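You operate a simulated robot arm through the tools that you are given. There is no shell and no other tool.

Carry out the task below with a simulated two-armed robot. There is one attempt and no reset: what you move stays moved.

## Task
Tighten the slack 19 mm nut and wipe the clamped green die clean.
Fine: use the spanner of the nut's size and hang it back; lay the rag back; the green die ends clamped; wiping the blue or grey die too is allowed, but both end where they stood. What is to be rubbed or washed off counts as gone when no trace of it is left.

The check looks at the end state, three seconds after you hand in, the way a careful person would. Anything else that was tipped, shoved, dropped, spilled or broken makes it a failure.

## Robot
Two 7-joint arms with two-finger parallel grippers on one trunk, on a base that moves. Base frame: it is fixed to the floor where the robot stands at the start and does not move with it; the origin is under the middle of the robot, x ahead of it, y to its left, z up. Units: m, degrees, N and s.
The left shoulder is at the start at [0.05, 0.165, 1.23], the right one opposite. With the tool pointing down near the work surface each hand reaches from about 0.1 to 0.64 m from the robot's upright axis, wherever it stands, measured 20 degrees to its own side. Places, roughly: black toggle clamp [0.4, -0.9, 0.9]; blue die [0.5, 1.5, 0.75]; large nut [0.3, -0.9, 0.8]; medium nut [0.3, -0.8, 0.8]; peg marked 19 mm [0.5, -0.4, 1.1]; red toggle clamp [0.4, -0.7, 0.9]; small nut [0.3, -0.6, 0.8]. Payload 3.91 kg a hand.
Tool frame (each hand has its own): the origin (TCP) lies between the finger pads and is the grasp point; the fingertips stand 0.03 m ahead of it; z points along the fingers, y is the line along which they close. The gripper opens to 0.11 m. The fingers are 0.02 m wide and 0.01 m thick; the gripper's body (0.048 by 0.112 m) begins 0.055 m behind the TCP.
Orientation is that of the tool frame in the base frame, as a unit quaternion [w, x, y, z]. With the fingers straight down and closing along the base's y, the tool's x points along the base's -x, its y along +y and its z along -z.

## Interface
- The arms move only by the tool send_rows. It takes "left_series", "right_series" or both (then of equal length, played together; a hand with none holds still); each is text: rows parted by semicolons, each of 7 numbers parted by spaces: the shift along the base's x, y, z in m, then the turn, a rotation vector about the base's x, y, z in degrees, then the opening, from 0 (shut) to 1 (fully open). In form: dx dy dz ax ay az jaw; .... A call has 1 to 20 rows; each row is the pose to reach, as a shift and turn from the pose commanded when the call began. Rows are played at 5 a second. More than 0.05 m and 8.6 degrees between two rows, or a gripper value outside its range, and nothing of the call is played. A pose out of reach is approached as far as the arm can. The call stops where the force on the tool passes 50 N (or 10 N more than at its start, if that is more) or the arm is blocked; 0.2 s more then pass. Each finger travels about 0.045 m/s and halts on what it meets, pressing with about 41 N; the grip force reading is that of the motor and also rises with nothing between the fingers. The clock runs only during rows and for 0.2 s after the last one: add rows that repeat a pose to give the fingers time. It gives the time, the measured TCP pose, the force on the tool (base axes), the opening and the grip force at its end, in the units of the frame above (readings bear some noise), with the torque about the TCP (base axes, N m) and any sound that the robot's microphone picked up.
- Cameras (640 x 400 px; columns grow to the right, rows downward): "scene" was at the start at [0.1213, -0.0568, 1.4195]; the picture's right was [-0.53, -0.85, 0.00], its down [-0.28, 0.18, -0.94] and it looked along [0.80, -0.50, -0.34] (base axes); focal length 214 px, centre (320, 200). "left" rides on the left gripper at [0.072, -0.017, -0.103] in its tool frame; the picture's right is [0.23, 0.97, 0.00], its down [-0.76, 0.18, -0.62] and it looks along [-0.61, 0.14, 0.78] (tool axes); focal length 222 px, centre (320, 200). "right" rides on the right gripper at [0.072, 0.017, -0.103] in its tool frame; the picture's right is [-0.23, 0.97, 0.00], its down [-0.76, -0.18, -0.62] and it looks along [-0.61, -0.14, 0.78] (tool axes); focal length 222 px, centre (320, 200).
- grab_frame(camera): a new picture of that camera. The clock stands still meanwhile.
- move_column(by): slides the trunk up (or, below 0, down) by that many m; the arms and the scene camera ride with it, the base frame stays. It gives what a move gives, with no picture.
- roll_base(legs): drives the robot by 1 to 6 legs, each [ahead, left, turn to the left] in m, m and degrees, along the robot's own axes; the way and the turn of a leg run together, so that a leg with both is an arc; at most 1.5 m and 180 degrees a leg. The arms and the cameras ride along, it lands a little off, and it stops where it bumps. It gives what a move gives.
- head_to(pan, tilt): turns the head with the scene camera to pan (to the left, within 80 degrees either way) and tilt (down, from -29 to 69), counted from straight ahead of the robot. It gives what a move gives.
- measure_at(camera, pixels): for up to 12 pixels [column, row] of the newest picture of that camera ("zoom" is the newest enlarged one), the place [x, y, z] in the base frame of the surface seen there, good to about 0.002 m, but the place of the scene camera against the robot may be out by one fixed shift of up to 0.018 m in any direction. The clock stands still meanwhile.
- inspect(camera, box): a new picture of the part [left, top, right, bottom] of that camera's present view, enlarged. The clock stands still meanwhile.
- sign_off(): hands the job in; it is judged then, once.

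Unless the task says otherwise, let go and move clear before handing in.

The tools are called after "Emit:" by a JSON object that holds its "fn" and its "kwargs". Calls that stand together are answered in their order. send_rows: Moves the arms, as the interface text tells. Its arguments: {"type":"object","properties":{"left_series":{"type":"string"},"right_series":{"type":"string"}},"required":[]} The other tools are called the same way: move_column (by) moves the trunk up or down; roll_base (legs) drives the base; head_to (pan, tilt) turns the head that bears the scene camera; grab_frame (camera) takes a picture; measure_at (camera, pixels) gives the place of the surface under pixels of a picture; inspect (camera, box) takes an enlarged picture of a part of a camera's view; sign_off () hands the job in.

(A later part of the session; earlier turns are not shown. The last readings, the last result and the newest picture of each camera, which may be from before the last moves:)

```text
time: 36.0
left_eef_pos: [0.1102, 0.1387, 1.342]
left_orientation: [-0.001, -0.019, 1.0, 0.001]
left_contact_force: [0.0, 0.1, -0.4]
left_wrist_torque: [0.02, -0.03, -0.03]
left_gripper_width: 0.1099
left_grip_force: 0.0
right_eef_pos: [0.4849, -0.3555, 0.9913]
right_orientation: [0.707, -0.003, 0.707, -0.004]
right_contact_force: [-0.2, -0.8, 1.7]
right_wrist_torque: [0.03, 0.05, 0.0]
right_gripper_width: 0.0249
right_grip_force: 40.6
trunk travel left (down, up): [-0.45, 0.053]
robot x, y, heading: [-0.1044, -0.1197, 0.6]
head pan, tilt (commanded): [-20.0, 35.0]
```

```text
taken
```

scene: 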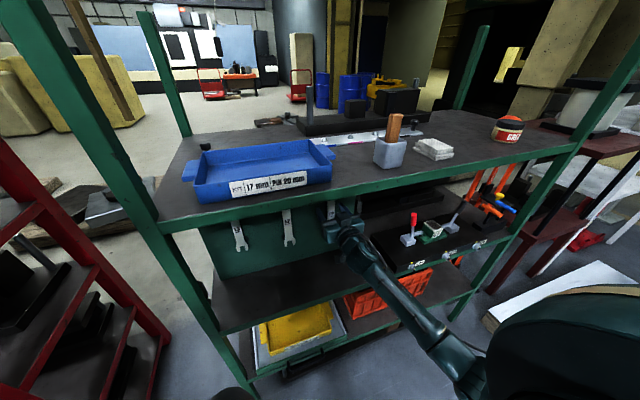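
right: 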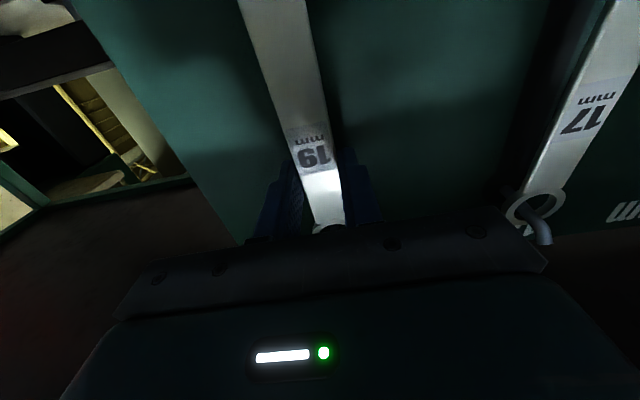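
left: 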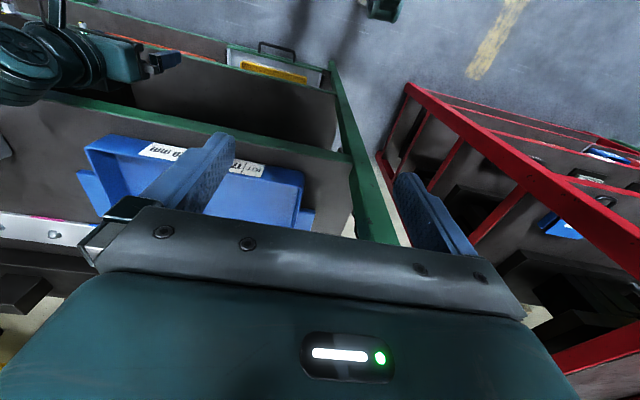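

The spanner is gripped (25 mm wide, 40.6 N). I'll lift it slightly so the ring clears the hook and see whether the force changes.

Emit:
{"fn": "send_rows", "kwargs": {"right_series": "0 0 0.003 0 0 0 0; 0 0 0.005 0 0 0 0; 0 0 0.007 0 0 0 0; 0 0 0.007 0 0 0 0"}}

Emit:
{"fn": "inspect", "kwargs": {"camera": "scene", "box": [300, 170, 400, 270]}}

```text
time: 37.0
left_eef_pos: [0.1094, 0.1377, 1.3412]
left_orientation: [-0.001, -0.019, 1.0, 0.001]
left_contact_force: [0.4, 1.0, 1.6]
left_wrist_torque: [0.0, 0.02, -0.01]
left_gripper_width: 0.1101
left_grip_force: 0.1
right_eef_pos: [0.4848, -0.3551, 0.9966]
right_orientation: [0.707, -0.004, 0.708, -0.003]
right_contact_force: [0.7, 0.5, -2.1]
right_wrist_torque: [0.0, 0.01, 0.01]
right_gripper_width: 0.0246
right_grip_force: 41.0
trunk travel left (down, up): [-0.45, 0.053]
robot x, y, heading: [-0.105, -0.1175, 0.7]
head pan, tilt (commanded): [-20.0, 35.0]
```

```text
4.00 times, centred on (350, 220) of scene
```

zoom: 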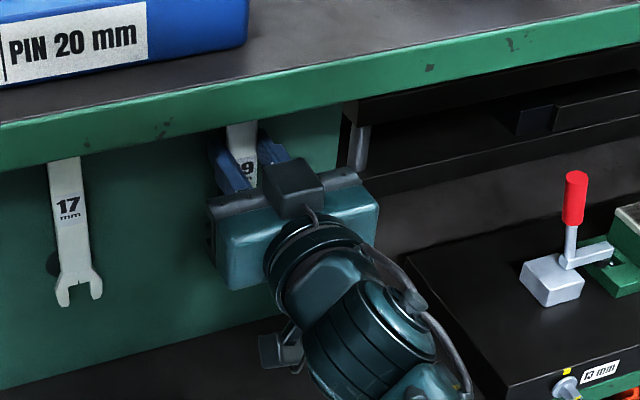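

Lifting raised only about 2 N of weight, so the ring is free on the hook. I'll pull it straight out with a slight rise.

Emit:
{"fn": "send_rows", "kwargs": {"right_series": "-0.006 0 0.001 0 0 0 0; -0.012 0 0.002 0 0 0 0; -0.018 0 0.003 0 0 0 0; -0.024 0 0.004 0 0 0 0; -0.03 0 0.004 0 0 0 0; -0.04 0 0.004 0 0 0 0; -0.055 0 0.0 0 0 0 0; -0.07 0 -0.005 0 0 0 0; -0.085 0 -0.01 0 0 0 0; -0.1 0 -0.015 0 0 0 0"}}

Emit:
{"fn": "grab_frame", "kwargs": {"camera": "right"}}

Emit:
{"fn": "grab_frame", "kwargs": {"camera": "scene"}}

```text
time: 39.2
left_eef_pos: [0.109, 0.1389, 1.3416]
left_orientation: [-0.001, -0.019, 1.0, 0.001]
left_contact_force: [0.0, -0.7, -0.1]
left_wrist_torque: [0.01, -0.05, -0.04]
left_gripper_width: 0.11
left_grip_force: 0.1
right_eef_pos: [0.3857, -0.3544, 0.9829]
right_orientation: [0.707, -0.005, 0.707, -0.003]
right_contact_force: [0.6, -0.4, -0.9]
right_wrist_torque: [-0.02, 0.05, -0.02]
right_gripper_width: 0.0248
right_grip_force: 41.4
trunk travel left (down, up): [-0.45, 0.053]
robot x, y, heading: [-0.1066, -0.1198, 0.9]
head pan, tilt (commanded): [-20.0, 35.0]
```

```text
taken
```

right: 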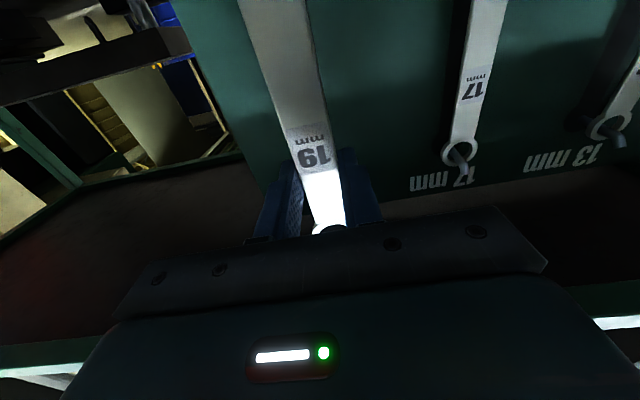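

```text
taken
```

scene: 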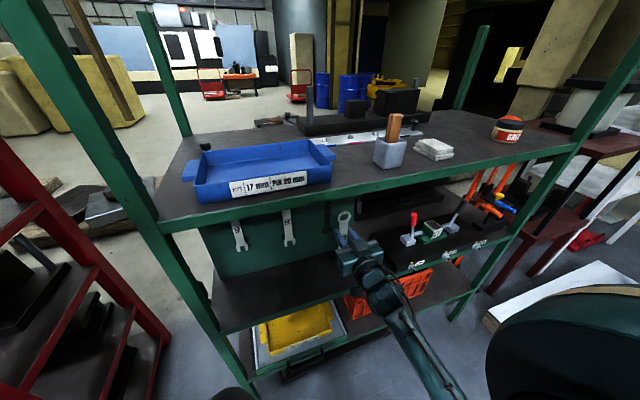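

The 19 spanner is off its hook and held firmly at (345,225) in the scene view. I'll back away from the bench and slide right toward the nut.

Emit:
{"fn": "roll_base", "kwargs": {"legs": [[-0.2, 0, -0.5], [0, -0.53, 0]]}}

Emit:
{"fn": "head_to", "kwargs": {"pan": -15, "tilt": 45}}

Emit:
{"fn": "grab_frame", "kwargs": {"camera": "scene"}}

Emit:
{"fn": "grab_frame", "kwargs": {"camera": "right"}}

```text
time: 45.6
left_eef_pos: [-0.0848, -0.4008, 1.3419]
left_orientation: [0.0, -0.017, 1.0, 0.001]
left_contact_force: [0.4, 0.3, -0.5]
left_wrist_torque: [-0.03, 0.02, -0.03]
left_gripper_width: 0.1099
left_grip_force: 0.1
right_eef_pos: [0.1883, -0.895, 0.9825]
right_orientation: [0.707, -0.003, 0.708, -0.003]
right_contact_force: [-0.3, -1.3, -1.4]
right_wrist_torque: [0.0, 0.0, -0.01]
right_gripper_width: 0.0246
right_grip_force: 41.3
trunk travel left (down, up): [-0.45, 0.053]
robot x, y, heading: [-0.301, -0.657, 0.6]
head pan, tilt (commanded): [-20.0, 35.0]
```

```text
time: 46.4
left_eef_pos: [-0.084, -0.3994, 1.3413]
left_orientation: [-0.001, -0.017, 1.0, 0.002]
left_contact_force: [-0.3, 0.7, -0.4]
left_wrist_torque: [0.0, 0.01, 0.01]
left_gripper_width: 0.1101
left_grip_force: 0.0
right_eef_pos: [0.1877, -0.8948, 0.9818]
right_orientation: [0.707, -0.002, 0.708, -0.005]
right_contact_force: [-0.2, -0.2, -0.9]
right_wrist_torque: [0.01, 0.01, -0.04]
right_gripper_width: 0.0249
right_grip_force: 40.9
trunk travel left (down, up): [-0.45, 0.053]
robot x, y, heading: [-0.3036, -0.6534, 0.4]
head pan, tilt (commanded): [-15.0, 45.0]
```

```text
taken
```

scene: 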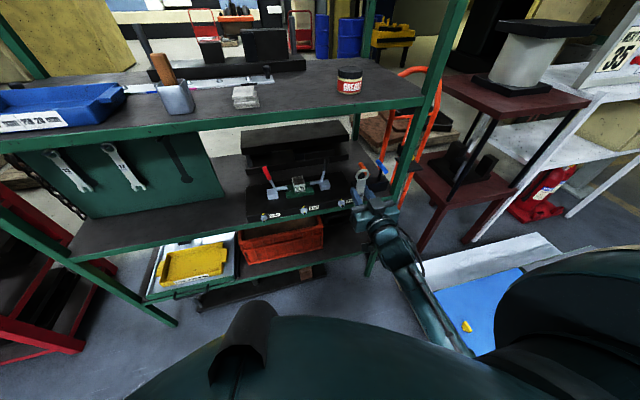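

```text
taken
```

right: 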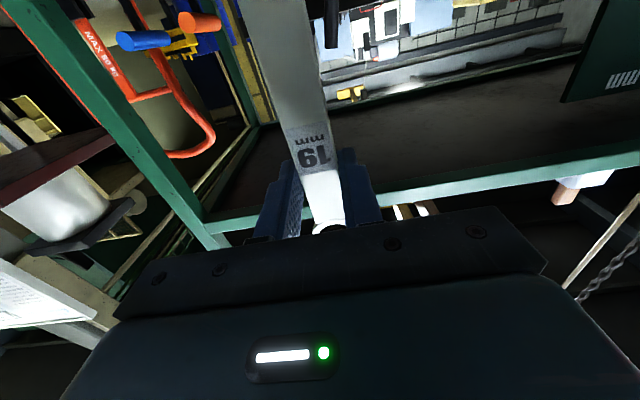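

The spanner ring is at (363,175) in the scene view, with the 19 nut just left of it near (350,203). I'll zoom on the nut from here.

Emit:
{"fn": "inspect", "kwargs": {"camera": "scene", "box": [325, 150, 405, 230]}}

Emit:
{"fn": "inspect", "kwargs": {"camera": "scene", "box": [336, 190, 360, 214]}}

Emit:
{"fn": "measure_at", "kwargs": {"camera": "zoom", "pixels": [[200, 200], [250, 220], [300, 240], [330, 250], [310, 120], [150, 150]]}}

```text
5.00 times, centred on (365, 190) of scene
```

zoom: 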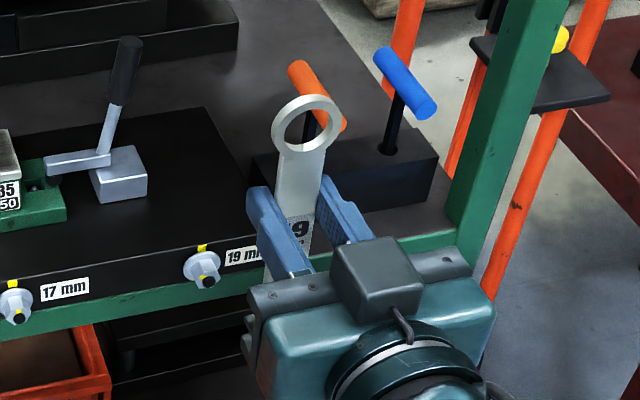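

```text
16.00 times, centred on (348, 202) of scene
```

zoom: 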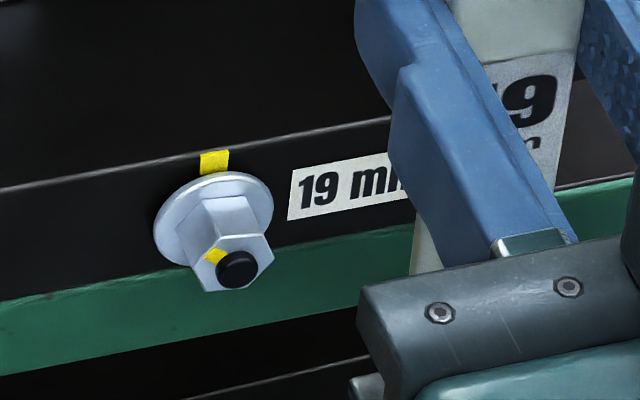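

```text
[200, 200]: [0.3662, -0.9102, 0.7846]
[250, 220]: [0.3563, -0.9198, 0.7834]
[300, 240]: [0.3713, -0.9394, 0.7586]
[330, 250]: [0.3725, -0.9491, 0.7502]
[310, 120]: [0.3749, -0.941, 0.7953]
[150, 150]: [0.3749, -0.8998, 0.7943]
```

The nut's hex end face shows its yellow mark at (214,256), up-left of the stud at (238,268). A lower viewpoint will show the angle better, so I'll lower the trunk 0.2 m here in free space.

Emit:
{"fn": "move_column", "kwargs": {"by": -0.2}}

Emit:
{"fn": "head_to", "kwargs": {"pan": -20, "tilt": 30}}

Emit:
{"fn": "grab_frame", "kwargs": {"camera": "scene"}}

```text
time: 48.5
left_eef_pos: [-0.0846, -0.4016, 1.1416]
left_orientation: [-0.001, -0.017, 1.0, 0.001]
left_contact_force: [-0.3, 0.1, -1.1]
left_wrist_torque: [0.03, -0.03, 0.0]
left_gripper_width: 0.1099
left_grip_force: 0.0
right_eef_pos: [0.1883, -0.8943, 0.7815]
right_orientation: [0.707, -0.002, 0.708, -0.007]
right_contact_force: [-0.1, 0.1, -2.2]
right_wrist_torque: [-0.02, 0.01, -0.02]
right_gripper_width: 0.0248
right_grip_force: 41.2
trunk travel left (down, up): [-0.25, 0.253]
robot x, y, heading: [-0.2979, -0.6574, 0.2]
head pan, tilt (commanded): [-15.0, 45.0]
```

```text
time: 49.3
left_eef_pos: [-0.0838, -0.4016, 1.142]
left_orientation: [-0.001, -0.015, 1.0, 0.001]
left_contact_force: [0.3, 0.4, 0.5]
left_wrist_torque: [-0.02, 0.0, -0.03]
left_gripper_width: 0.1098
left_grip_force: 0.0
right_eef_pos: [0.1877, -0.8947, 0.7816]
right_orientation: [0.707, -0.002, 0.708, -0.005]
right_contact_force: [0.2, 0.8, -1.8]
right_wrist_torque: [0.02, 0.04, 0.02]
right_gripper_width: 0.0247
right_grip_force: 41.0
trunk travel left (down, up): [-0.25, 0.253]
robot x, y, heading: [-0.3026, -0.655, 0.3]
head pan, tilt (commanded): [-20.0, 30.0]
```

```text
taken
```

scene: 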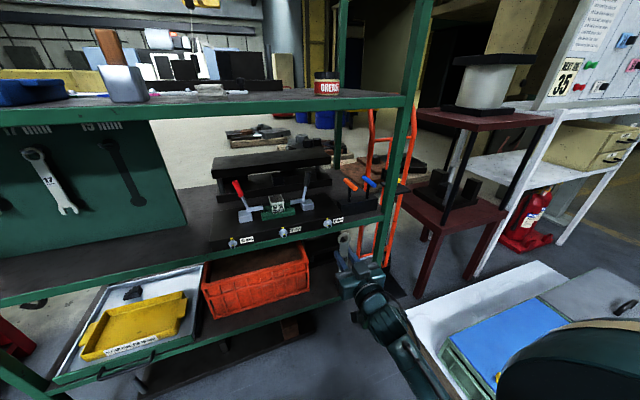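

Now the view onto the fixture front is flatter. I'll zoom in on the three nuts, and on the spanner's jaw below the hand.

Emit:
{"fn": "inspect", "kwargs": {"camera": "scene", "box": [314, 212, 346, 232]}}

Emit:
{"fn": "measure_at", "kwargs": {"camera": "zoom", "pixels": [[262, 226], [238, 190], [250, 240], [225, 215], [285, 240], [265, 260], [380, 190], [270, 180]]}}

Emit:
{"fn": "inspect", "kwargs": {"camera": "scene", "box": [222, 222, 302, 252]}}

Emit:
{"fn": "inspect", "kwargs": {"camera": "scene", "box": [310, 215, 410, 325]}}

```text
16.00 times, centred on (330, 222) of scene
```

zoom: 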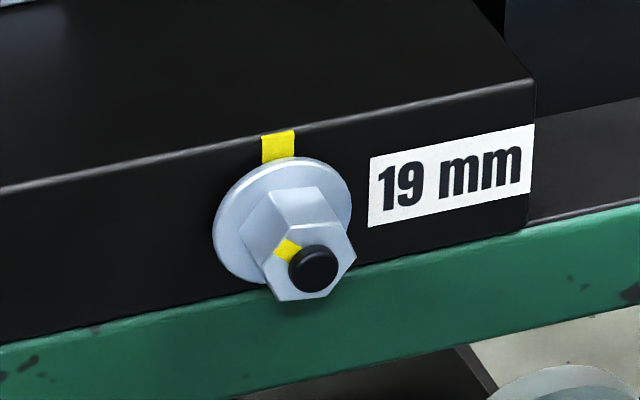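

```text
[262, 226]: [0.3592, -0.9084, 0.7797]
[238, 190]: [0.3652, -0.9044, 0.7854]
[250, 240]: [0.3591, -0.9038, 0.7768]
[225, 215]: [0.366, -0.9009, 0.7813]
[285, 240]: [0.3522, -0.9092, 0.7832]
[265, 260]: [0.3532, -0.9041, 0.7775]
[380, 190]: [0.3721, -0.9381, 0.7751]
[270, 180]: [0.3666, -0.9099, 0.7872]
```

```text
8.00 times, centred on (262, 237) of scene
```

zoom: 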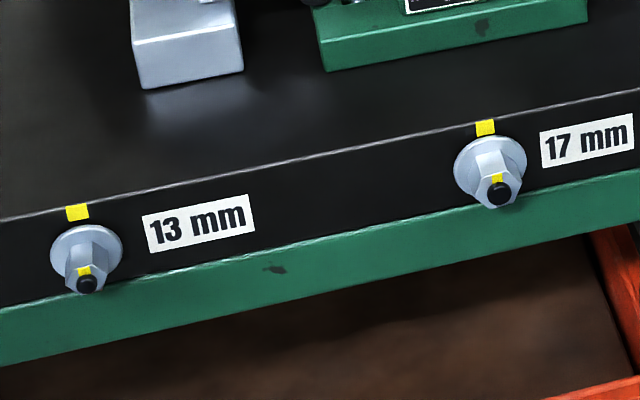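

```text
3.64 times, centred on (360, 270) of scene
```

zoom: 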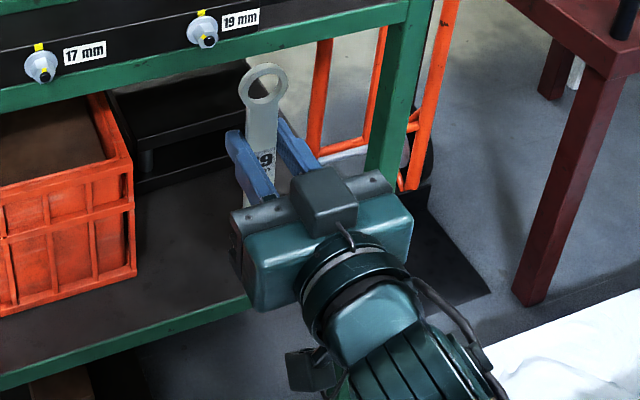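

The nut's mark sits about 45° counter-clockwise of its stripe, so the handle should start tilted about 15° left and swing 45° clockwise. With the hand now low, the right wrist camera should see the nut too.

Emit:
{"fn": "grab_frame", "kwargs": {"camera": "right"}}

Emit:
{"fn": "inspect", "kwargs": {"camera": "scene", "box": [318, 214, 342, 230]}}

Emit:
{"fn": "measure_at", "kwargs": {"camera": "zoom", "pixels": [[300, 270], [285, 245], [240, 250], [355, 260], [310, 300], [300, 215], [255, 130], [270, 285]]}}

```text
taken
```

right: 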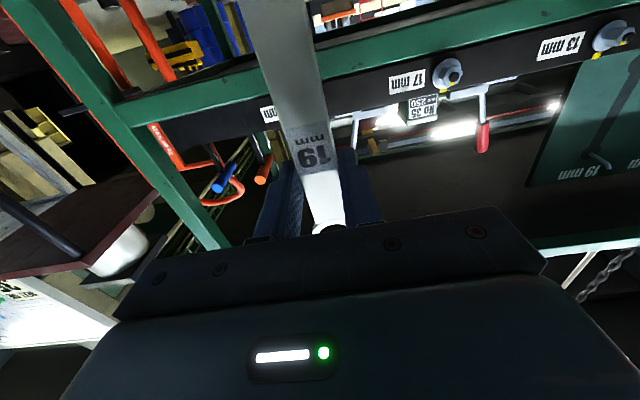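

```text
16.00 times, centred on (330, 222) of scene
```

zoom: 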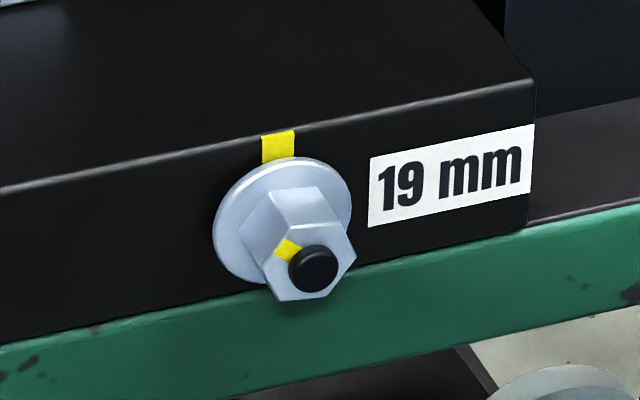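

```text
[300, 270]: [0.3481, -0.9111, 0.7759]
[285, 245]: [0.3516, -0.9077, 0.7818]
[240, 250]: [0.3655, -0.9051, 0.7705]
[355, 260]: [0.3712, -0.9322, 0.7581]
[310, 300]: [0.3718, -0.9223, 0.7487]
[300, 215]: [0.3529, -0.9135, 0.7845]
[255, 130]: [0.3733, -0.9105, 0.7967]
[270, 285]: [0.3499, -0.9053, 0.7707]
```

The 19 nut is hidden behind the spanner handle in the wrist view (its label peeks out at (268,112)). I'll shift the right hand 5 cm right to see and measure it.

Emit:
{"fn": "send_rows", "kwargs": {"right_series": "0 -0.03 0 0 0 0 0; 0 -0.06 0 0 0 0 0; 0 -0.07 0 0 0 0 0; 0 -0.07 0 0 0 0 0"}}

Emit:
{"fn": "grab_frame", "kwargs": {"camera": "right"}}

Emit:
{"fn": "inspect", "kwargs": {"camera": "right", "box": [300, 40, 420, 140]}}

```text
time: 50.3
left_eef_pos: [-0.0838, -0.4005, 1.1413]
left_orientation: [-0.001, -0.016, 1.0, 0.001]
left_contact_force: [0.4, 0.0, -0.6]
left_wrist_torque: [-0.02, 0.01, -0.05]
left_gripper_width: 0.11
left_grip_force: 0.2
right_eef_pos: [0.1874, -0.9656, 0.7832]
right_orientation: [0.707, -0.002, 0.708, -0.005]
right_contact_force: [-0.2, -0.4, -1.3]
right_wrist_torque: [-0.03, 0.04, 0.01]
right_gripper_width: 0.0247
right_grip_force: 40.4
trunk travel left (down, up): [-0.25, 0.253]
robot x, y, heading: [-0.3026, -0.6545, 0.3]
head pan, tilt (commanded): [-20.0, 30.0]
```

```text
taken
```

right: 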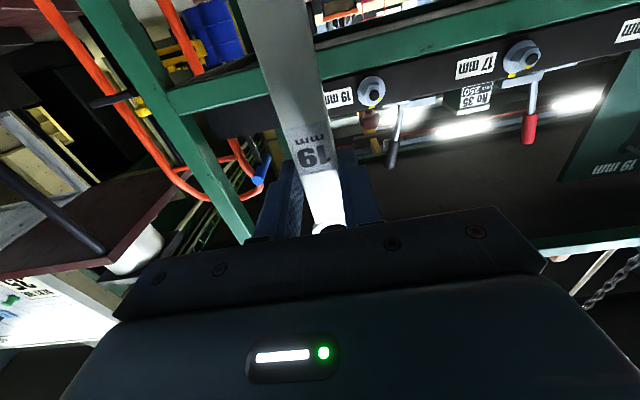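

```text
4.00 times, centred on (360, 90) of right
```

zoom: 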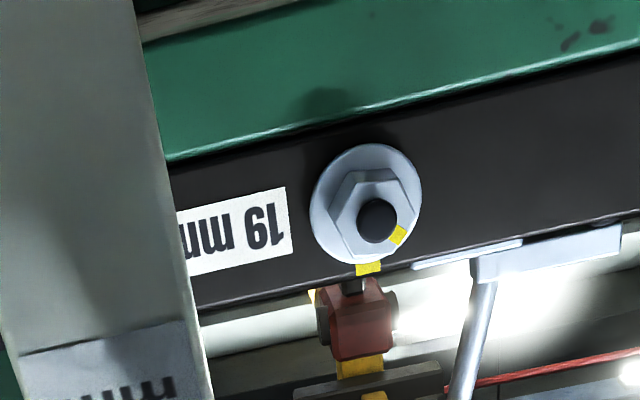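

The wrist camera now sees the 19 nut clearly at (372,92), mark at zoom (398,235). I'll measure stud tip, hex corners and block face.

Emit:
{"fn": "measure_at", "kwargs": {"camera": "zoom", "pixels": [[376, 218], [398, 237], [350, 225], [360, 190], [402, 195], [325, 190], [408, 215], [368, 268], [500, 180], [240, 230], [372, 253], [380, 150]]}}

Emit:
{"fn": "inspect", "kwargs": {"camera": "right", "box": [350, 70, 396, 114]}}

Emit:
{"fn": "measure_at", "kwargs": {"camera": "zoom", "pixels": [[335, 210], [310, 170], [300, 240], [240, 220], [375, 245], [420, 210], [345, 260], [290, 150], [370, 160], [210, 180], [330, 290], [440, 150]]}}

```text
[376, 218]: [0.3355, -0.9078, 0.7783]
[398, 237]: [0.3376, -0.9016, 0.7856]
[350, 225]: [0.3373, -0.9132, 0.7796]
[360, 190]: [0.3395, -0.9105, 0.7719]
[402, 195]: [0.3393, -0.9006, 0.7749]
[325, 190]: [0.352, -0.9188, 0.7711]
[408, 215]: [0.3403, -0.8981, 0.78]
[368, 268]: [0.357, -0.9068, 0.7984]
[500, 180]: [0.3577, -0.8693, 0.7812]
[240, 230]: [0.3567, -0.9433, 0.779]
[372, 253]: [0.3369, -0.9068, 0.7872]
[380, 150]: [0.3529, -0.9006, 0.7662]
```

```text
9.09 times, centred on (373, 92) of right
```

zoom: 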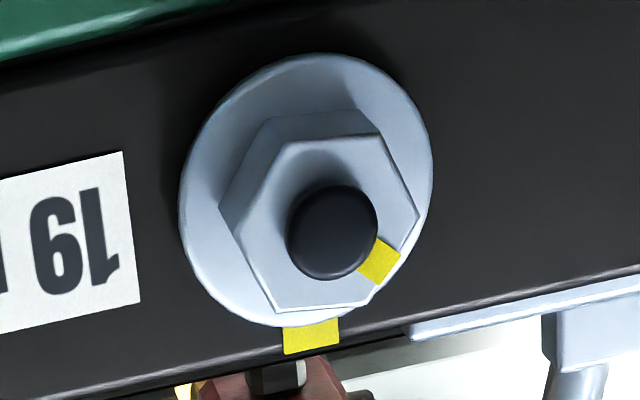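

```text
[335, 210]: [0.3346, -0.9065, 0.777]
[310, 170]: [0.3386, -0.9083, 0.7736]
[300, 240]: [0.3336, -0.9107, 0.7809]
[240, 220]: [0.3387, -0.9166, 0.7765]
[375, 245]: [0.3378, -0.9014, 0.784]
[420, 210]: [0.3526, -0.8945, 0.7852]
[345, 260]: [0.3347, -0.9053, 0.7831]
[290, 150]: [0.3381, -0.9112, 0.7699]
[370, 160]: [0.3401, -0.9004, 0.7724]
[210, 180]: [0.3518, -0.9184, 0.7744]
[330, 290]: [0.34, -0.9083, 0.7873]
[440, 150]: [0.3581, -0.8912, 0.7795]
```

From the wrist view I computed the hex corners at (-0.896,0.783) and (-0.918,0.778): nut centre (y,z)=(-0.907,0.780), hex face x≈0.338, flange x≈0.352, mark 46° counter-clockwise. I'll shift the base left for a better view, then raise and tilt the hand −16°.

Emit:
{"fn": "measure_at", "kwargs": {"camera": "right", "pixels": [[130, 60], [180, 150], [230, 210], [300, 60], [200, 100]]}}

Emit:
{"fn": "roll_base", "kwargs": {"legs": [[0, 0.2, 0]]}}

Emit:
{"fn": "send_rows", "kwargs": {"right_series": "0 0 0.03 0 0 0 0; 0 0 0.06 0 0 0 0; 0 -0.02 0.09 0 0 0 0; 0 -0.05 0.12 -5 0 0 0; 0 -0.08 0.144 -11 0 0 0; 0 -0.1 0.144 -16 0 0 0; 0 -0.1 0.144 -16 0 0 0"}}

Emit:
{"fn": "grab_frame", "kwargs": {"camera": "scene"}}

```text
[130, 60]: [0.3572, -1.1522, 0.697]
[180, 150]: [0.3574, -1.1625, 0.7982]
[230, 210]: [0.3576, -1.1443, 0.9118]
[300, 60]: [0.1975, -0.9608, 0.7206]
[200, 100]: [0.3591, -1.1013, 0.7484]
```

```text
time: 52.7
left_eef_pos: [-0.0863, -0.2039, 1.1411]
left_orientation: [-0.002, -0.017, 1.0, 0.0]
left_contact_force: [-0.4, 0.6, 0.2]
left_wrist_torque: [0.02, 0.01, 0.01]
left_gripper_width: 0.1102
left_grip_force: 0.0
right_eef_pos: [0.1853, -0.7667, 0.7825]
right_orientation: [0.707, -0.002, 0.708, -0.006]
right_contact_force: [0.2, 0.6, -1.9]
right_wrist_torque: [0.0, 0.01, 0.03]
right_gripper_width: 0.0248
right_grip_force: 40.8
trunk travel left (down, up): [-0.25, 0.253]
robot x, y, heading: [-0.3034, -0.4602, -0.1]
head pan, tilt (commanded): [-20.0, 30.0]
```

```text
time: 54.3
left_eef_pos: [-0.085, -0.2024, 1.1401]
left_orientation: [-0.002, -0.017, 1.0, 0.001]
left_contact_force: [0.0, 0.1, -0.7]
left_wrist_torque: [0.03, 0.0, 0.02]
left_gripper_width: 0.1101
left_grip_force: 0.1
right_eef_pos: [0.1854, -0.8672, 0.9256]
right_orientation: [0.699, -0.101, 0.7, -0.105]
right_contact_force: [-0.5, 0.4, -1.6]
right_wrist_torque: [-0.01, 0.06, -0.02]
right_gripper_width: 0.0247
right_grip_force: 40.5
trunk travel left (down, up): [-0.25, 0.253]
robot x, y, heading: [-0.3046, -0.4559, 0.3]
head pan, tilt (commanded): [-20.0, 30.0]
```

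```text
taken
```

scene: 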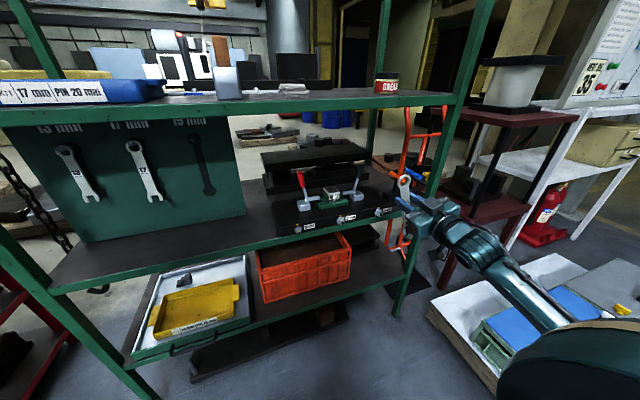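

The spanner is now tilted left and clear of everything at (403,190); the right post is at y≈-1.13, well clear. I'll zoom in to find its jaw.

Emit:
{"fn": "inspect", "kwargs": {"camera": "scene", "box": [370, 160, 450, 240]}}

Emit:
{"fn": "roll_base", "kwargs": {"legs": [[0.1, 0, 0]]}}

Emit:
{"fn": "grab_frame", "kwargs": {"camera": "scene"}}

Emit:
{"fn": "grab_frame", "kwargs": {"camera": "right"}}

```text
5.00 times, centred on (410, 200) of scene
```

zoom: 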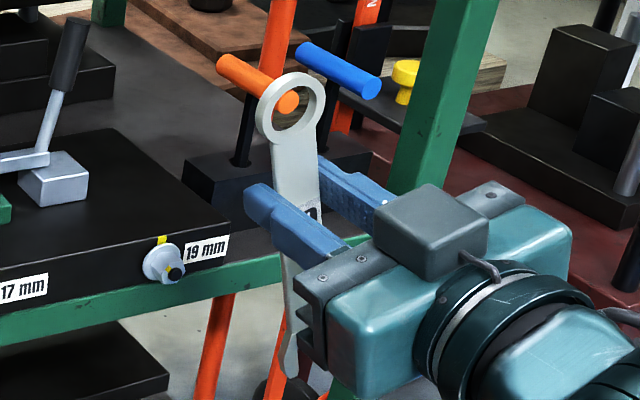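

```text
time: 55.4
left_eef_pos: [0.0154, -0.2015, 1.1406]
left_orientation: [-0.001, -0.018, 1.0, 0.001]
left_contact_force: [-0.1, 0.1, -0.5]
left_wrist_torque: [0.03, 0.04, -0.01]
left_gripper_width: 0.11
left_grip_force: 0.1
right_eef_pos: [0.2865, -0.8674, 0.9249]
right_orientation: [0.699, -0.101, 0.7, -0.105]
right_contact_force: [0.4, -0.8, -0.4]
right_wrist_torque: [0.01, 0.01, 0.01]
right_gripper_width: 0.0249
right_grip_force: 41.5
trunk travel left (down, up): [-0.25, 0.253]
robot x, y, heading: [-0.2018, -0.4574, 0.3]
head pan, tilt (commanded): [-20.0, 30.0]
```

```text
taken
```

scene: 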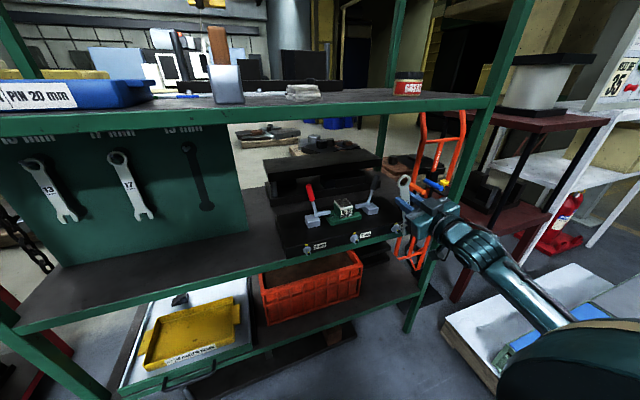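

```text
taken
```

right: 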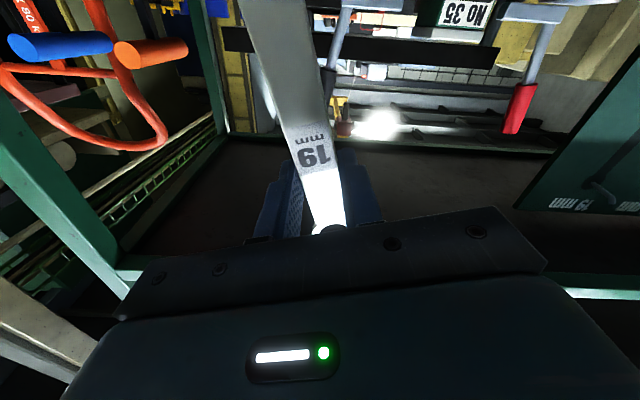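

The hand is now at x=0.287. I'll zoom on the scene view to see the jaw against the nut.

Emit:
{"fn": "inspect", "kwargs": {"camera": "scene", "box": [375, 165, 455, 260]}}

Emit:
{"fn": "inspect", "kwargs": {"camera": "scene", "box": [385, 215, 417, 250]}}

```text
4.21 times, centred on (415, 212) of scene
```

zoom: 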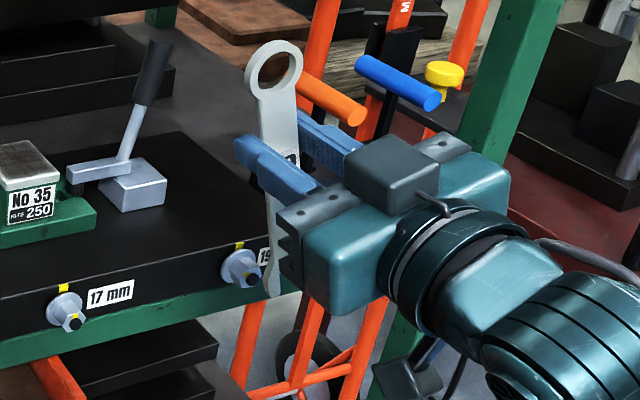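

```text
11.43 times, centred on (401, 232) of scene
```

zoom: 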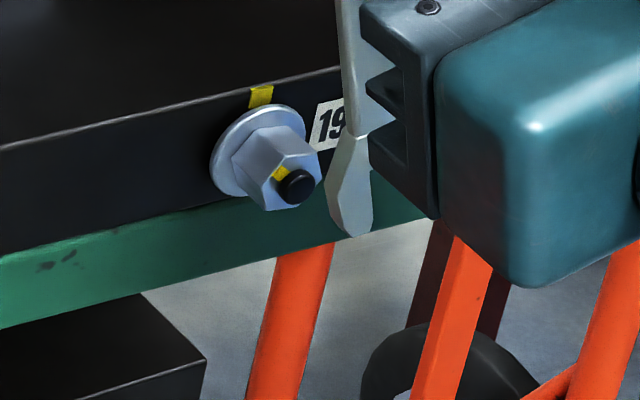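

The left prong of the jaw is visible at zoom (350,200) with the nut at (280,170). I'll measure the prong to get the jaw offset.

Emit:
{"fn": "measure_at", "kwargs": {"camera": "zoom", "pixels": [[352, 228], [345, 190], [360, 150], [348, 110], [340, 170], [365, 200], [295, 185], [350, 30]]}}

```text
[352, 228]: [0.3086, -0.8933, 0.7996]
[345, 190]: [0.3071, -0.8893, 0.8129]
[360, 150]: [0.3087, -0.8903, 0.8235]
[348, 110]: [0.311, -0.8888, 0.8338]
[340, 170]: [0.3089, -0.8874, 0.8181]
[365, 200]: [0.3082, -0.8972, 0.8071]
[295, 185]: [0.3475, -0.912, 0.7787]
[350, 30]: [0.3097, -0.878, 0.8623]
```

The prong tip works out at 0.126 m from the grasp point along the handle, matching my estimate, so full seating comes at about 0.118 m from the nut centre. I'll move forward to the engagement plane, above the nut.

Emit:
{"fn": "send_rows", "kwargs": {"right_series": "0.015 0.001 0.001 0 0 0 0; 0.03 0.002 0.002 0 0 0 0; 0.0445 0.0025 0.002 0 0 0 0; 0.0445 0.0025 0.002 0 0 0 0"}}

Emit:
{"fn": "inspect", "kwargs": {"camera": "scene", "box": [385, 195, 435, 250]}}

```text
time: 56.4
left_eef_pos: [0.0148, -0.2022, 1.1419]
left_orientation: [-0.001, -0.017, 1.0, 0.001]
left_contact_force: [-0.2, -0.6, -0.6]
left_wrist_torque: [-0.01, 0.03, 0.03]
left_gripper_width: 0.1098
left_grip_force: 0.0
right_eef_pos: [0.3302, -0.8658, 0.9269]
right_orientation: [0.699, -0.1, 0.7, -0.105]
right_contact_force: [0.1, 0.8, -1.6]
right_wrist_torque: [0.02, 0.04, 0.0]
right_gripper_width: 0.0247
right_grip_force: 41.1
trunk travel left (down, up): [-0.25, 0.253]
robot x, y, heading: [-0.2003, -0.4576, 0.6]
head pan, tilt (commanded): [-20.0, 30.0]
```

```text
7.27 times, centred on (410, 222) of scene
```

zoom: 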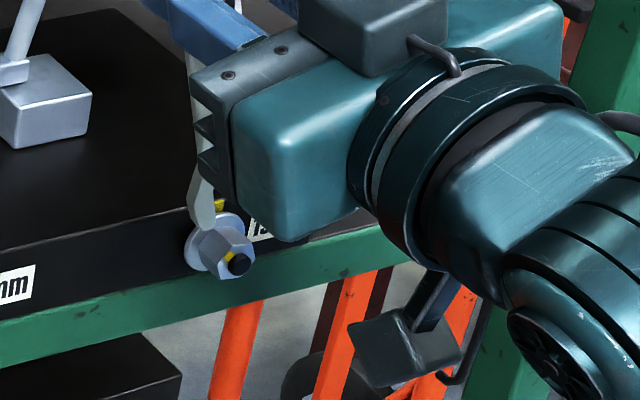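

The jaw is poised just above the nut: left prong tip at zoom (205,228), hex at (225,250). I'll look closer before sliding down.

Emit:
{"fn": "inspect", "kwargs": {"camera": "scene", "box": [390, 215, 412, 238]}}

Emit:
{"fn": "measure_at", "kwargs": {"camera": "zoom", "pixels": [[245, 190], [235, 130], [250, 60], [265, 240], [300, 290], [330, 270], [225, 300], [265, 190]]}}

```text
16.00 times, centred on (401, 226) of scene
```

zoom: 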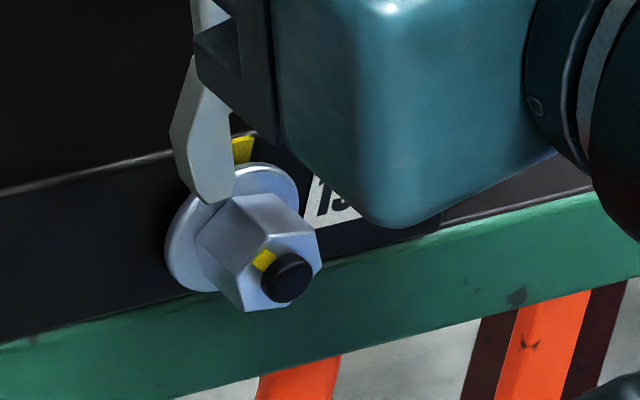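

```text
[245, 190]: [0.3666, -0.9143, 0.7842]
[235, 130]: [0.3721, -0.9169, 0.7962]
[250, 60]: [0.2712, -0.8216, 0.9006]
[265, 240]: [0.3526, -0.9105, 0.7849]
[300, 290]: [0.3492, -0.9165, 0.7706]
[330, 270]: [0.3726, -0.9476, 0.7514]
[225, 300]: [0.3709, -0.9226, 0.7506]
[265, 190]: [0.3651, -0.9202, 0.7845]
```

The prong lines up with the hex, between flange and end face. I'll slide the spanner down along its axis in small steps and watch the force.

Emit:
{"fn": "send_rows", "kwargs": {"right_series": "0 -0.0004 -0.0048 0 0 0 0; 0 -0.0018 -0.0096 0 0 0 0; 0 -0.0031 -0.0144 0 0 0 0; 0 -0.0045 -0.0192 0 0 0 0; 0 -0.0045 -0.0192 0 0 0 0"}}

Emit:
{"fn": "inspect", "kwargs": {"camera": "scene", "box": [390, 215, 412, 238]}}

```text
time: 57.6
left_eef_pos: [0.0157, -0.2008, 1.1439]
left_orientation: [-0.001, -0.016, 1.0, 0.001]
left_contact_force: [-0.1, 0.4, 0.4]
left_wrist_torque: [0.01, 0.0, -0.02]
left_gripper_width: 0.11
left_grip_force: 0.1
right_eef_pos: [0.3305, -0.8693, 0.908]
right_orientation: [0.699, -0.1, 0.7, -0.104]
right_contact_force: [-0.2, 0.0, -1.1]
right_wrist_torque: [0.05, 0.02, -0.03]
right_gripper_width: 0.0246
right_grip_force: 40.9
trunk travel left (down, up): [-0.25, 0.253]
robot x, y, heading: [-0.205, -0.4598, 0.5]
head pan, tilt (commanded): [-20.0, 30.0]
```

```text
16.00 times, centred on (401, 226) of scene
```

zoom: 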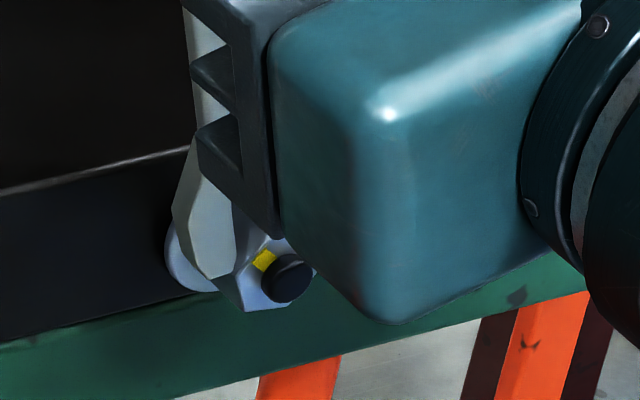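

No force yet and the prong slides along the left flat. I'll go on down in small steps until it seats.

Emit:
{"fn": "send_rows", "kwargs": {"right_series": "0 -0.0011 -0.0038 0 0 0 0; 0 -0.0022 -0.0077 0 0 0 0; 0 -0.0033 -0.0115 0 0 0 0; 0 -0.0033 -0.0115 0 0 0 0"}}

Emit:
{"fn": "inspect", "kwargs": {"camera": "scene", "box": [390, 215, 412, 238]}}

```text
time: 58.6
left_eef_pos: [0.0154, -0.201, 1.1425]
left_orientation: [-0.001, -0.017, 1.0, 0.001]
left_contact_force: [-0.4, -0.4, 0.2]
left_wrist_torque: [0.01, 0.0, 0.01]
left_gripper_width: 0.1101
left_grip_force: 0.0
right_eef_pos: [0.3302, -0.8719, 0.897]
right_orientation: [0.699, -0.101, 0.7, -0.104]
right_contact_force: [0.1, 1.7, -1.2]
right_wrist_torque: [0.28, 0.02, 0.03]
right_gripper_width: 0.0246
right_grip_force: 41.2
trunk travel left (down, up): [-0.25, 0.253]
robot x, y, heading: [-0.2058, -0.4614, 0.3]
head pan, tilt (commanded): [-20.0, 30.0]
```

```text
16.00 times, centred on (401, 226) of scene
```

zoom: 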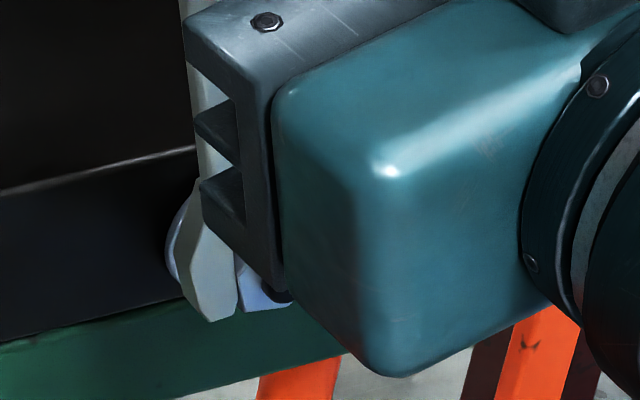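

Light flank contact (1.7 N, 0.28 N m) at 0.122 m; the jaw is around the hex. I'll seat it a few more millimetres.

Emit:
{"fn": "send_rows", "kwargs": {"right_series": "0 -0.0004 -0.002 0 0 0 0; 0 -0.0008 -0.0038 0 0 0 0; 0 -0.0012 -0.0055 0 0 0 0; 0 -0.0012 -0.0055 0 0 0 0"}}

Emit:
{"fn": "inspect", "kwargs": {"camera": "scene", "box": [390, 215, 412, 238]}}

```text
time: 59.6
left_eef_pos: [0.014, -0.2018, 1.1417]
left_orientation: [0.0, -0.016, 1.0, 0.001]
left_contact_force: [0.2, 0.6, 0.5]
left_wrist_torque: [0.0, -0.03, -0.01]
left_gripper_width: 0.1098
left_grip_force: 0.0
right_eef_pos: [0.3298, -0.8724, 0.8933]
right_orientation: [0.701, -0.1, 0.698, -0.105]
right_contact_force: [1.1, 2.4, 7.9]
right_wrist_torque: [-0.13, -0.25, 0.14]
right_gripper_width: 0.0247
right_grip_force: 40.4
trunk travel left (down, up): [-0.25, 0.253]
robot x, y, heading: [-0.2044, -0.4569, 0.3]
head pan, tilt (commanded): [-20.0, 30.0]
```

```text
16.00 times, centred on (401, 226) of scene
```

zoom: 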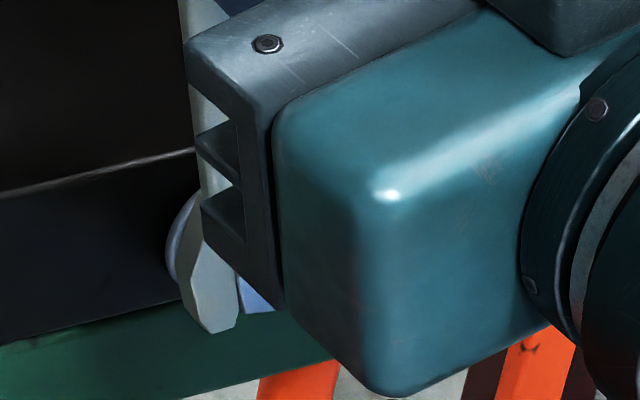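

Upward contact of 8 N at 0.118 m means the jaw is fully seated on the nut. I'll now swing it clockwise about the nut axis by 15° first and check torque.

Emit:
{"fn": "send_rows", "kwargs": {"right_series": "0 -0.0053 0.0035 3 0 0 0; 0 -0.0113 0.0048 6 0 0 0; 0 -0.0174 0.0058 9 0 0 0; 0 -0.0235 0.0064 12 0 0 0; 0 -0.0297 0.0068 15 0 0 0; 0 -0.0297 0.0068 15 0 0 0"}}

Emit:
{"fn": "inspect", "kwargs": {"camera": "scene", "box": [385, 195, 435, 245]}}

```text
time: 61.0
left_eef_pos: [0.0151, -0.201, 1.1417]
left_orientation: [-0.001, -0.016, 1.0, 0.001]
left_contact_force: [-0.3, -0.3, -0.7]
left_wrist_torque: [-0.01, 0.02, 0.0]
left_gripper_width: 0.1101
left_grip_force: 0.0
right_eef_pos: [0.3296, -0.9038, 0.8993]
right_orientation: [0.706, -0.008, 0.708, -0.012]
right_contact_force: [6.4, 2.1, 1.9]
right_wrist_torque: [-0.08, -0.91, 0.2]
right_gripper_width: 0.0247
right_grip_force: 40.7
trunk travel left (down, up): [-0.25, 0.253]
robot x, y, heading: [-0.2006, -0.4549, 0.5]
head pan, tilt (commanded): [-20.0, 30.0]
```

```text
8.00 times, centred on (410, 220) of scene
```

zoom: 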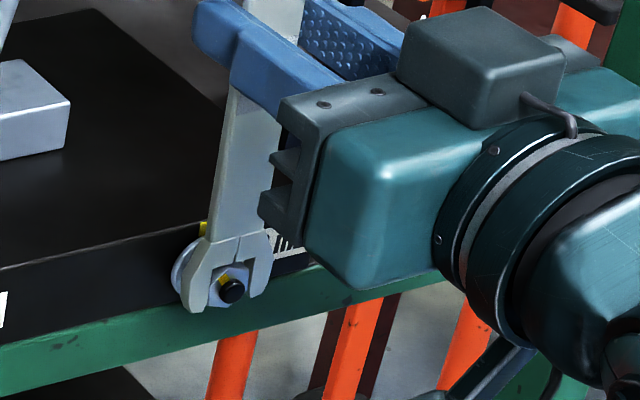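

The nut follows: its mark has moved up toward the stripe, with little torque so far. I'll ease 2 mm forward to take off the 6 N side load and swing another 16°.

Emit:
{"fn": "send_rows", "kwargs": {"right_series": "0.001 -0.0041 0 2 0 0 0; 0.002 -0.0082 -0.0001 4 0 0 0; 0.002 -0.0123 -0.0004 6 0 0 0; 0.002 -0.0164 -0.0007 8 0 0 0; 0.002 -0.0205 -0.0012 10 0 0 0; 0.002 -0.0245 -0.0019 12 0 0 0; 0.002 -0.0285 -0.0027 14 0 0 0; 0.002 -0.0325 -0.0036 16 0 0 0; 0.002 -0.0325 -0.0036 16 0 0 0"}}

Emit:
{"fn": "inspect", "kwargs": {"camera": "scene", "box": [385, 195, 435, 245]}}

```text
time: 63.0
left_eef_pos: [0.0149, -0.201, 1.1432]
left_orientation: [-0.001, -0.016, 1.0, 0.001]
left_contact_force: [-0.4, 0.4, -0.3]
left_wrist_torque: [0.0, 0.0, 0.02]
left_gripper_width: 0.11
left_grip_force: 0.1
right_eef_pos: [0.3325, -0.9361, 0.8942]
right_orientation: [0.701, 0.09, 0.702, 0.088]
right_contact_force: [-4.5, 3.3, -2.8]
right_wrist_torque: [0.03, 0.67, 0.08]
right_gripper_width: 0.0247
right_grip_force: 41.1
trunk travel left (down, up): [-0.25, 0.253]
robot x, y, heading: [-0.2029, -0.4585, 0.3]
head pan, tilt (commanded): [-20.0, 30.0]
```

```text
8.00 times, centred on (410, 220) of scene
```

zoom: 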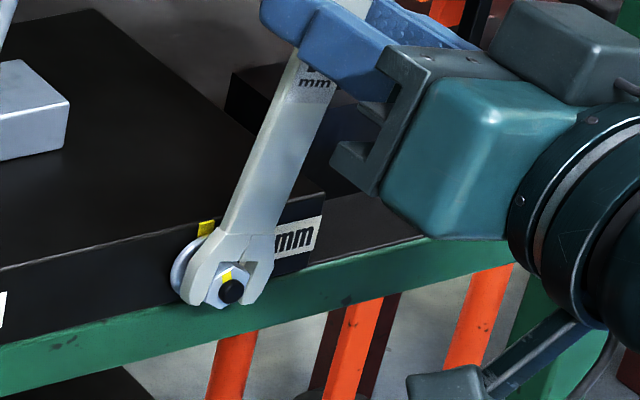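

The mark at (226,275) is nearly under the stripe; the handle is about 15° right of vertical. I'll zoom for the remaining angle.

Emit:
{"fn": "inspect", "kwargs": {"camera": "scene", "box": [390, 215, 412, 238]}}

```text
16.00 times, centred on (401, 226) of scene
```

zoom: 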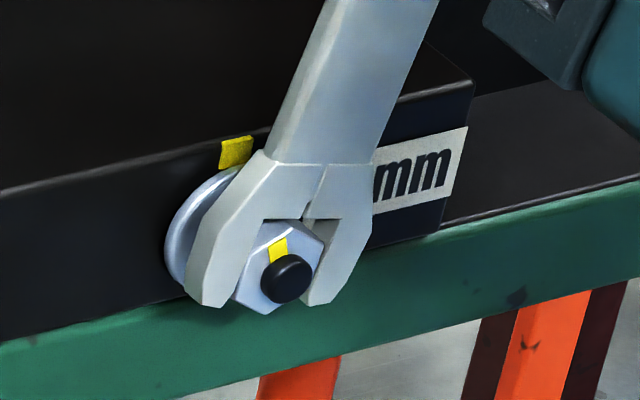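

Jaw is well on the hex and the mark has roughly 15° left to go. I'll swing 12° more in small steps, watching the torque.

Emit:
{"fn": "send_rows", "kwargs": {"right_series": "-0.001 -0.004 -0.001 2 0 0 0; -0.001 -0.0079 -0.0023 4 0 0 0; -0.001 -0.0118 -0.0037 6 0 0 0; -0.001 -0.0156 -0.0052 8 0 0 0; -0.001 -0.0193 -0.0068 10 0 0 0; -0.001 -0.023 -0.0085 12 0 0 0; -0.001 -0.023 -0.0085 12 0 0 0"}}

Emit:
{"fn": "inspect", "kwargs": {"camera": "scene", "box": [390, 215, 412, 238]}}

```text
time: 64.6
left_eef_pos: [0.0144, -0.2011, 1.1425]
left_orientation: [-0.001, -0.016, 1.0, 0.0]
left_contact_force: [-0.6, -0.2, 0.8]
left_wrist_torque: [0.0, 0.01, 0.0]
left_gripper_width: 0.1101
left_grip_force: 0.1
right_eef_pos: [0.3313, -0.9587, 0.8859]
right_orientation: [0.688, 0.163, 0.689, 0.16]
right_contact_force: [5.3, 0.9, -0.8]
right_wrist_torque: [-0.1, -0.46, -0.34]
right_gripper_width: 0.0247
right_grip_force: 41.0
trunk travel left (down, up): [-0.25, 0.253]
robot x, y, heading: [-0.2061, -0.4589, 0.3]
head pan, tilt (commanded): [-20.0, 30.0]
```

```text
16.00 times, centred on (401, 226) of scene
```

zoom: 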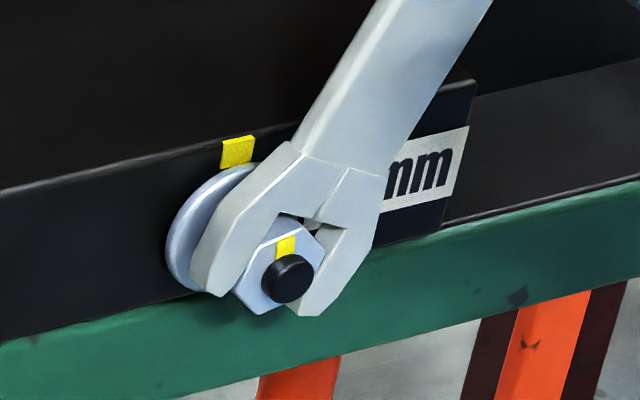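

The mark is now almost directly below the stripe and the handle is 26.6° right of vertical; torque is still small. I'll go another 4° and check.

Emit:
{"fn": "send_rows", "kwargs": {"right_series": "0.001 -0.0018 -0.0009 1 0 0 0; 0.001 -0.0037 -0.0019 2 0 0 0; 0.001 -0.0055 -0.0029 3 0 0 0; 0.001 -0.0072 -0.0039 4 0 0 0; 0.001 -0.0072 -0.0039 4 0 0 0"}}

Emit:
{"fn": "inspect", "kwargs": {"camera": "scene", "box": [390, 215, 412, 238]}}

```text
time: 65.8
left_eef_pos: [0.0143, -0.203, 1.1415]
left_orientation: [-0.001, -0.017, 1.0, 0.0]
left_contact_force: [0.0, 0.4, -0.9]
left_wrist_torque: [0.01, 0.0, -0.01]
left_gripper_width: 0.1098
left_grip_force: 0.1
right_eef_pos: [0.3322, -0.9656, 0.8827]
right_orientation: [0.681, 0.187, 0.683, 0.183]
right_contact_force: [-5.3, 0.5, 1.2]
right_wrist_torque: [-0.25, 0.4, 0.43]
right_gripper_width: 0.0249
right_grip_force: 40.9
trunk travel left (down, up): [-0.25, 0.253]
robot x, y, heading: [-0.2049, -0.4567, 0.4]
head pan, tilt (commanded): [-20.0, 30.0]
```

```text
16.00 times, centred on (401, 226) of scene
```

zoom: 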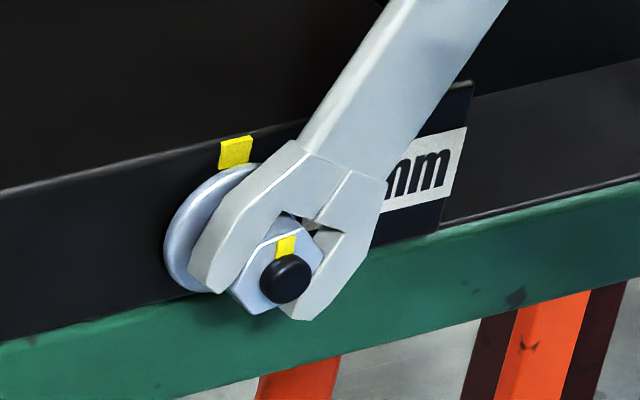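

The hand is at 30.7° and torque about the nut has risen a little (~0.4 N m). I'll push 3° more to see if it firms up.

Emit:
{"fn": "send_rows", "kwargs": {"right_series": "-0.0007 -0.0018 -0.001 1 0 0 0; -0.0007 -0.0035 -0.0021 2 0 0 0; -0.0007 -0.0052 -0.0032 3 0 0 0; -0.0007 -0.0052 -0.0032 3 0 0 0"}}

Emit:
{"fn": "inspect", "kwargs": {"camera": "scene", "box": [390, 215, 412, 238]}}

```text
time: 66.8
left_eef_pos: [0.015, -0.203, 1.1418]
left_orientation: [-0.001, -0.016, 1.0, 0.0]
left_contact_force: [-0.6, 0.3, 0.7]
left_wrist_torque: [0.03, -0.03, 0.01]
left_gripper_width: 0.1097
left_grip_force: 0.0
right_eef_pos: [0.3311, -0.9705, 0.8792]
right_orientation: [0.676, 0.205, 0.678, 0.202]
right_contact_force: [3.6, -0.1, -0.6]
right_wrist_torque: [-0.32, -0.33, 0.01]
right_gripper_width: 0.0247
right_grip_force: 41.0
trunk travel left (down, up): [-0.25, 0.253]
robot x, y, heading: [-0.2051, -0.4573, 0.0]
head pan, tilt (commanded): [-20.0, 30.0]
```

```text
16.00 times, centred on (401, 226) of scene
```

zoom: 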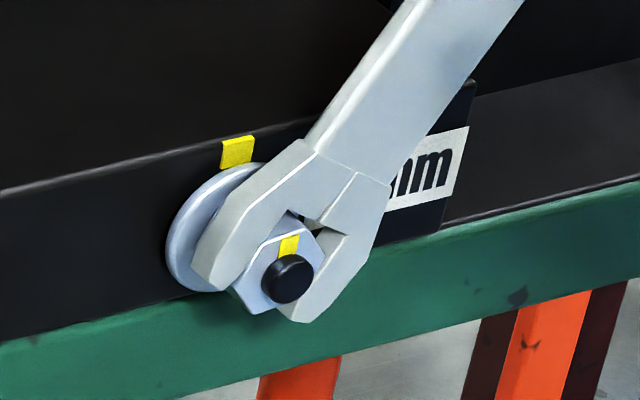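

Mark is at zoom (289,244), above the stud at (288,278), very near alignment, with no hard torque rise. To judge the angle, I'll compare with the aligned 17 mm nut in the same view.

Emit:
{"fn": "grab_frame", "kwargs": {"camera": "scene"}}

Emit:
{"fn": "inspect", "kwargs": {"camera": "scene", "box": [343, 226, 365, 248]}}

Emit:
{"fn": "inspect", "kwargs": {"camera": "scene", "box": [296, 238, 318, 260]}}

```text
taken
```

scene: 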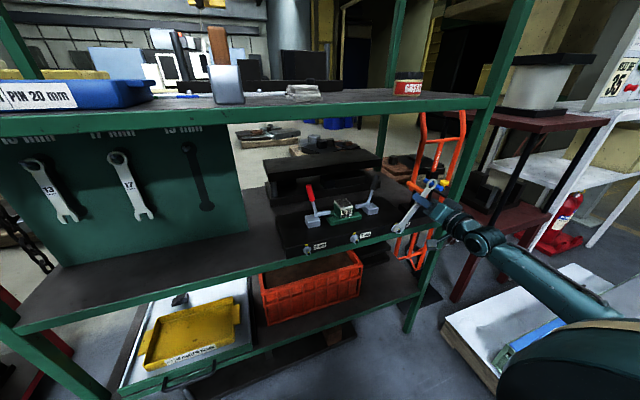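

```text
16.00 times, centred on (354, 237) of scene
```

zoom: 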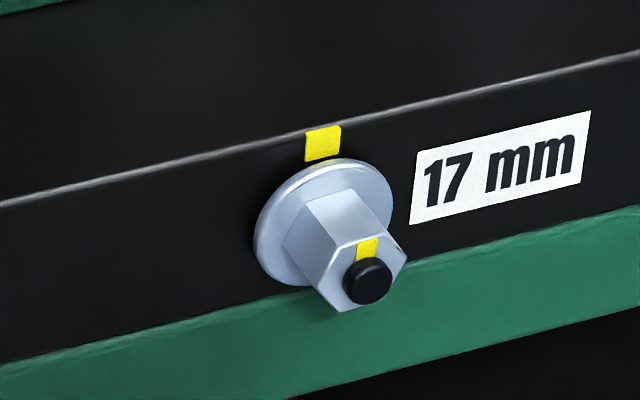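

```text
16.00 times, centred on (307, 249) of scene
```

zoom: 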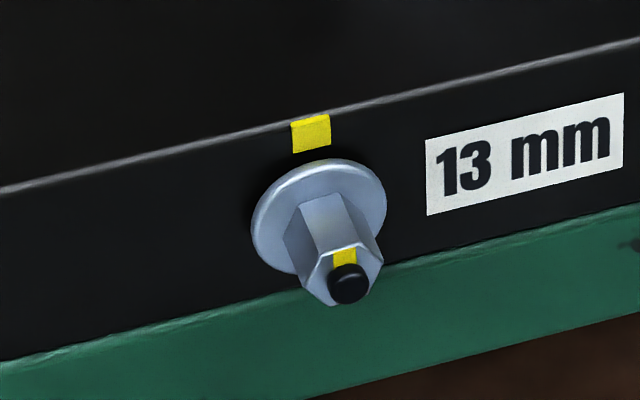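

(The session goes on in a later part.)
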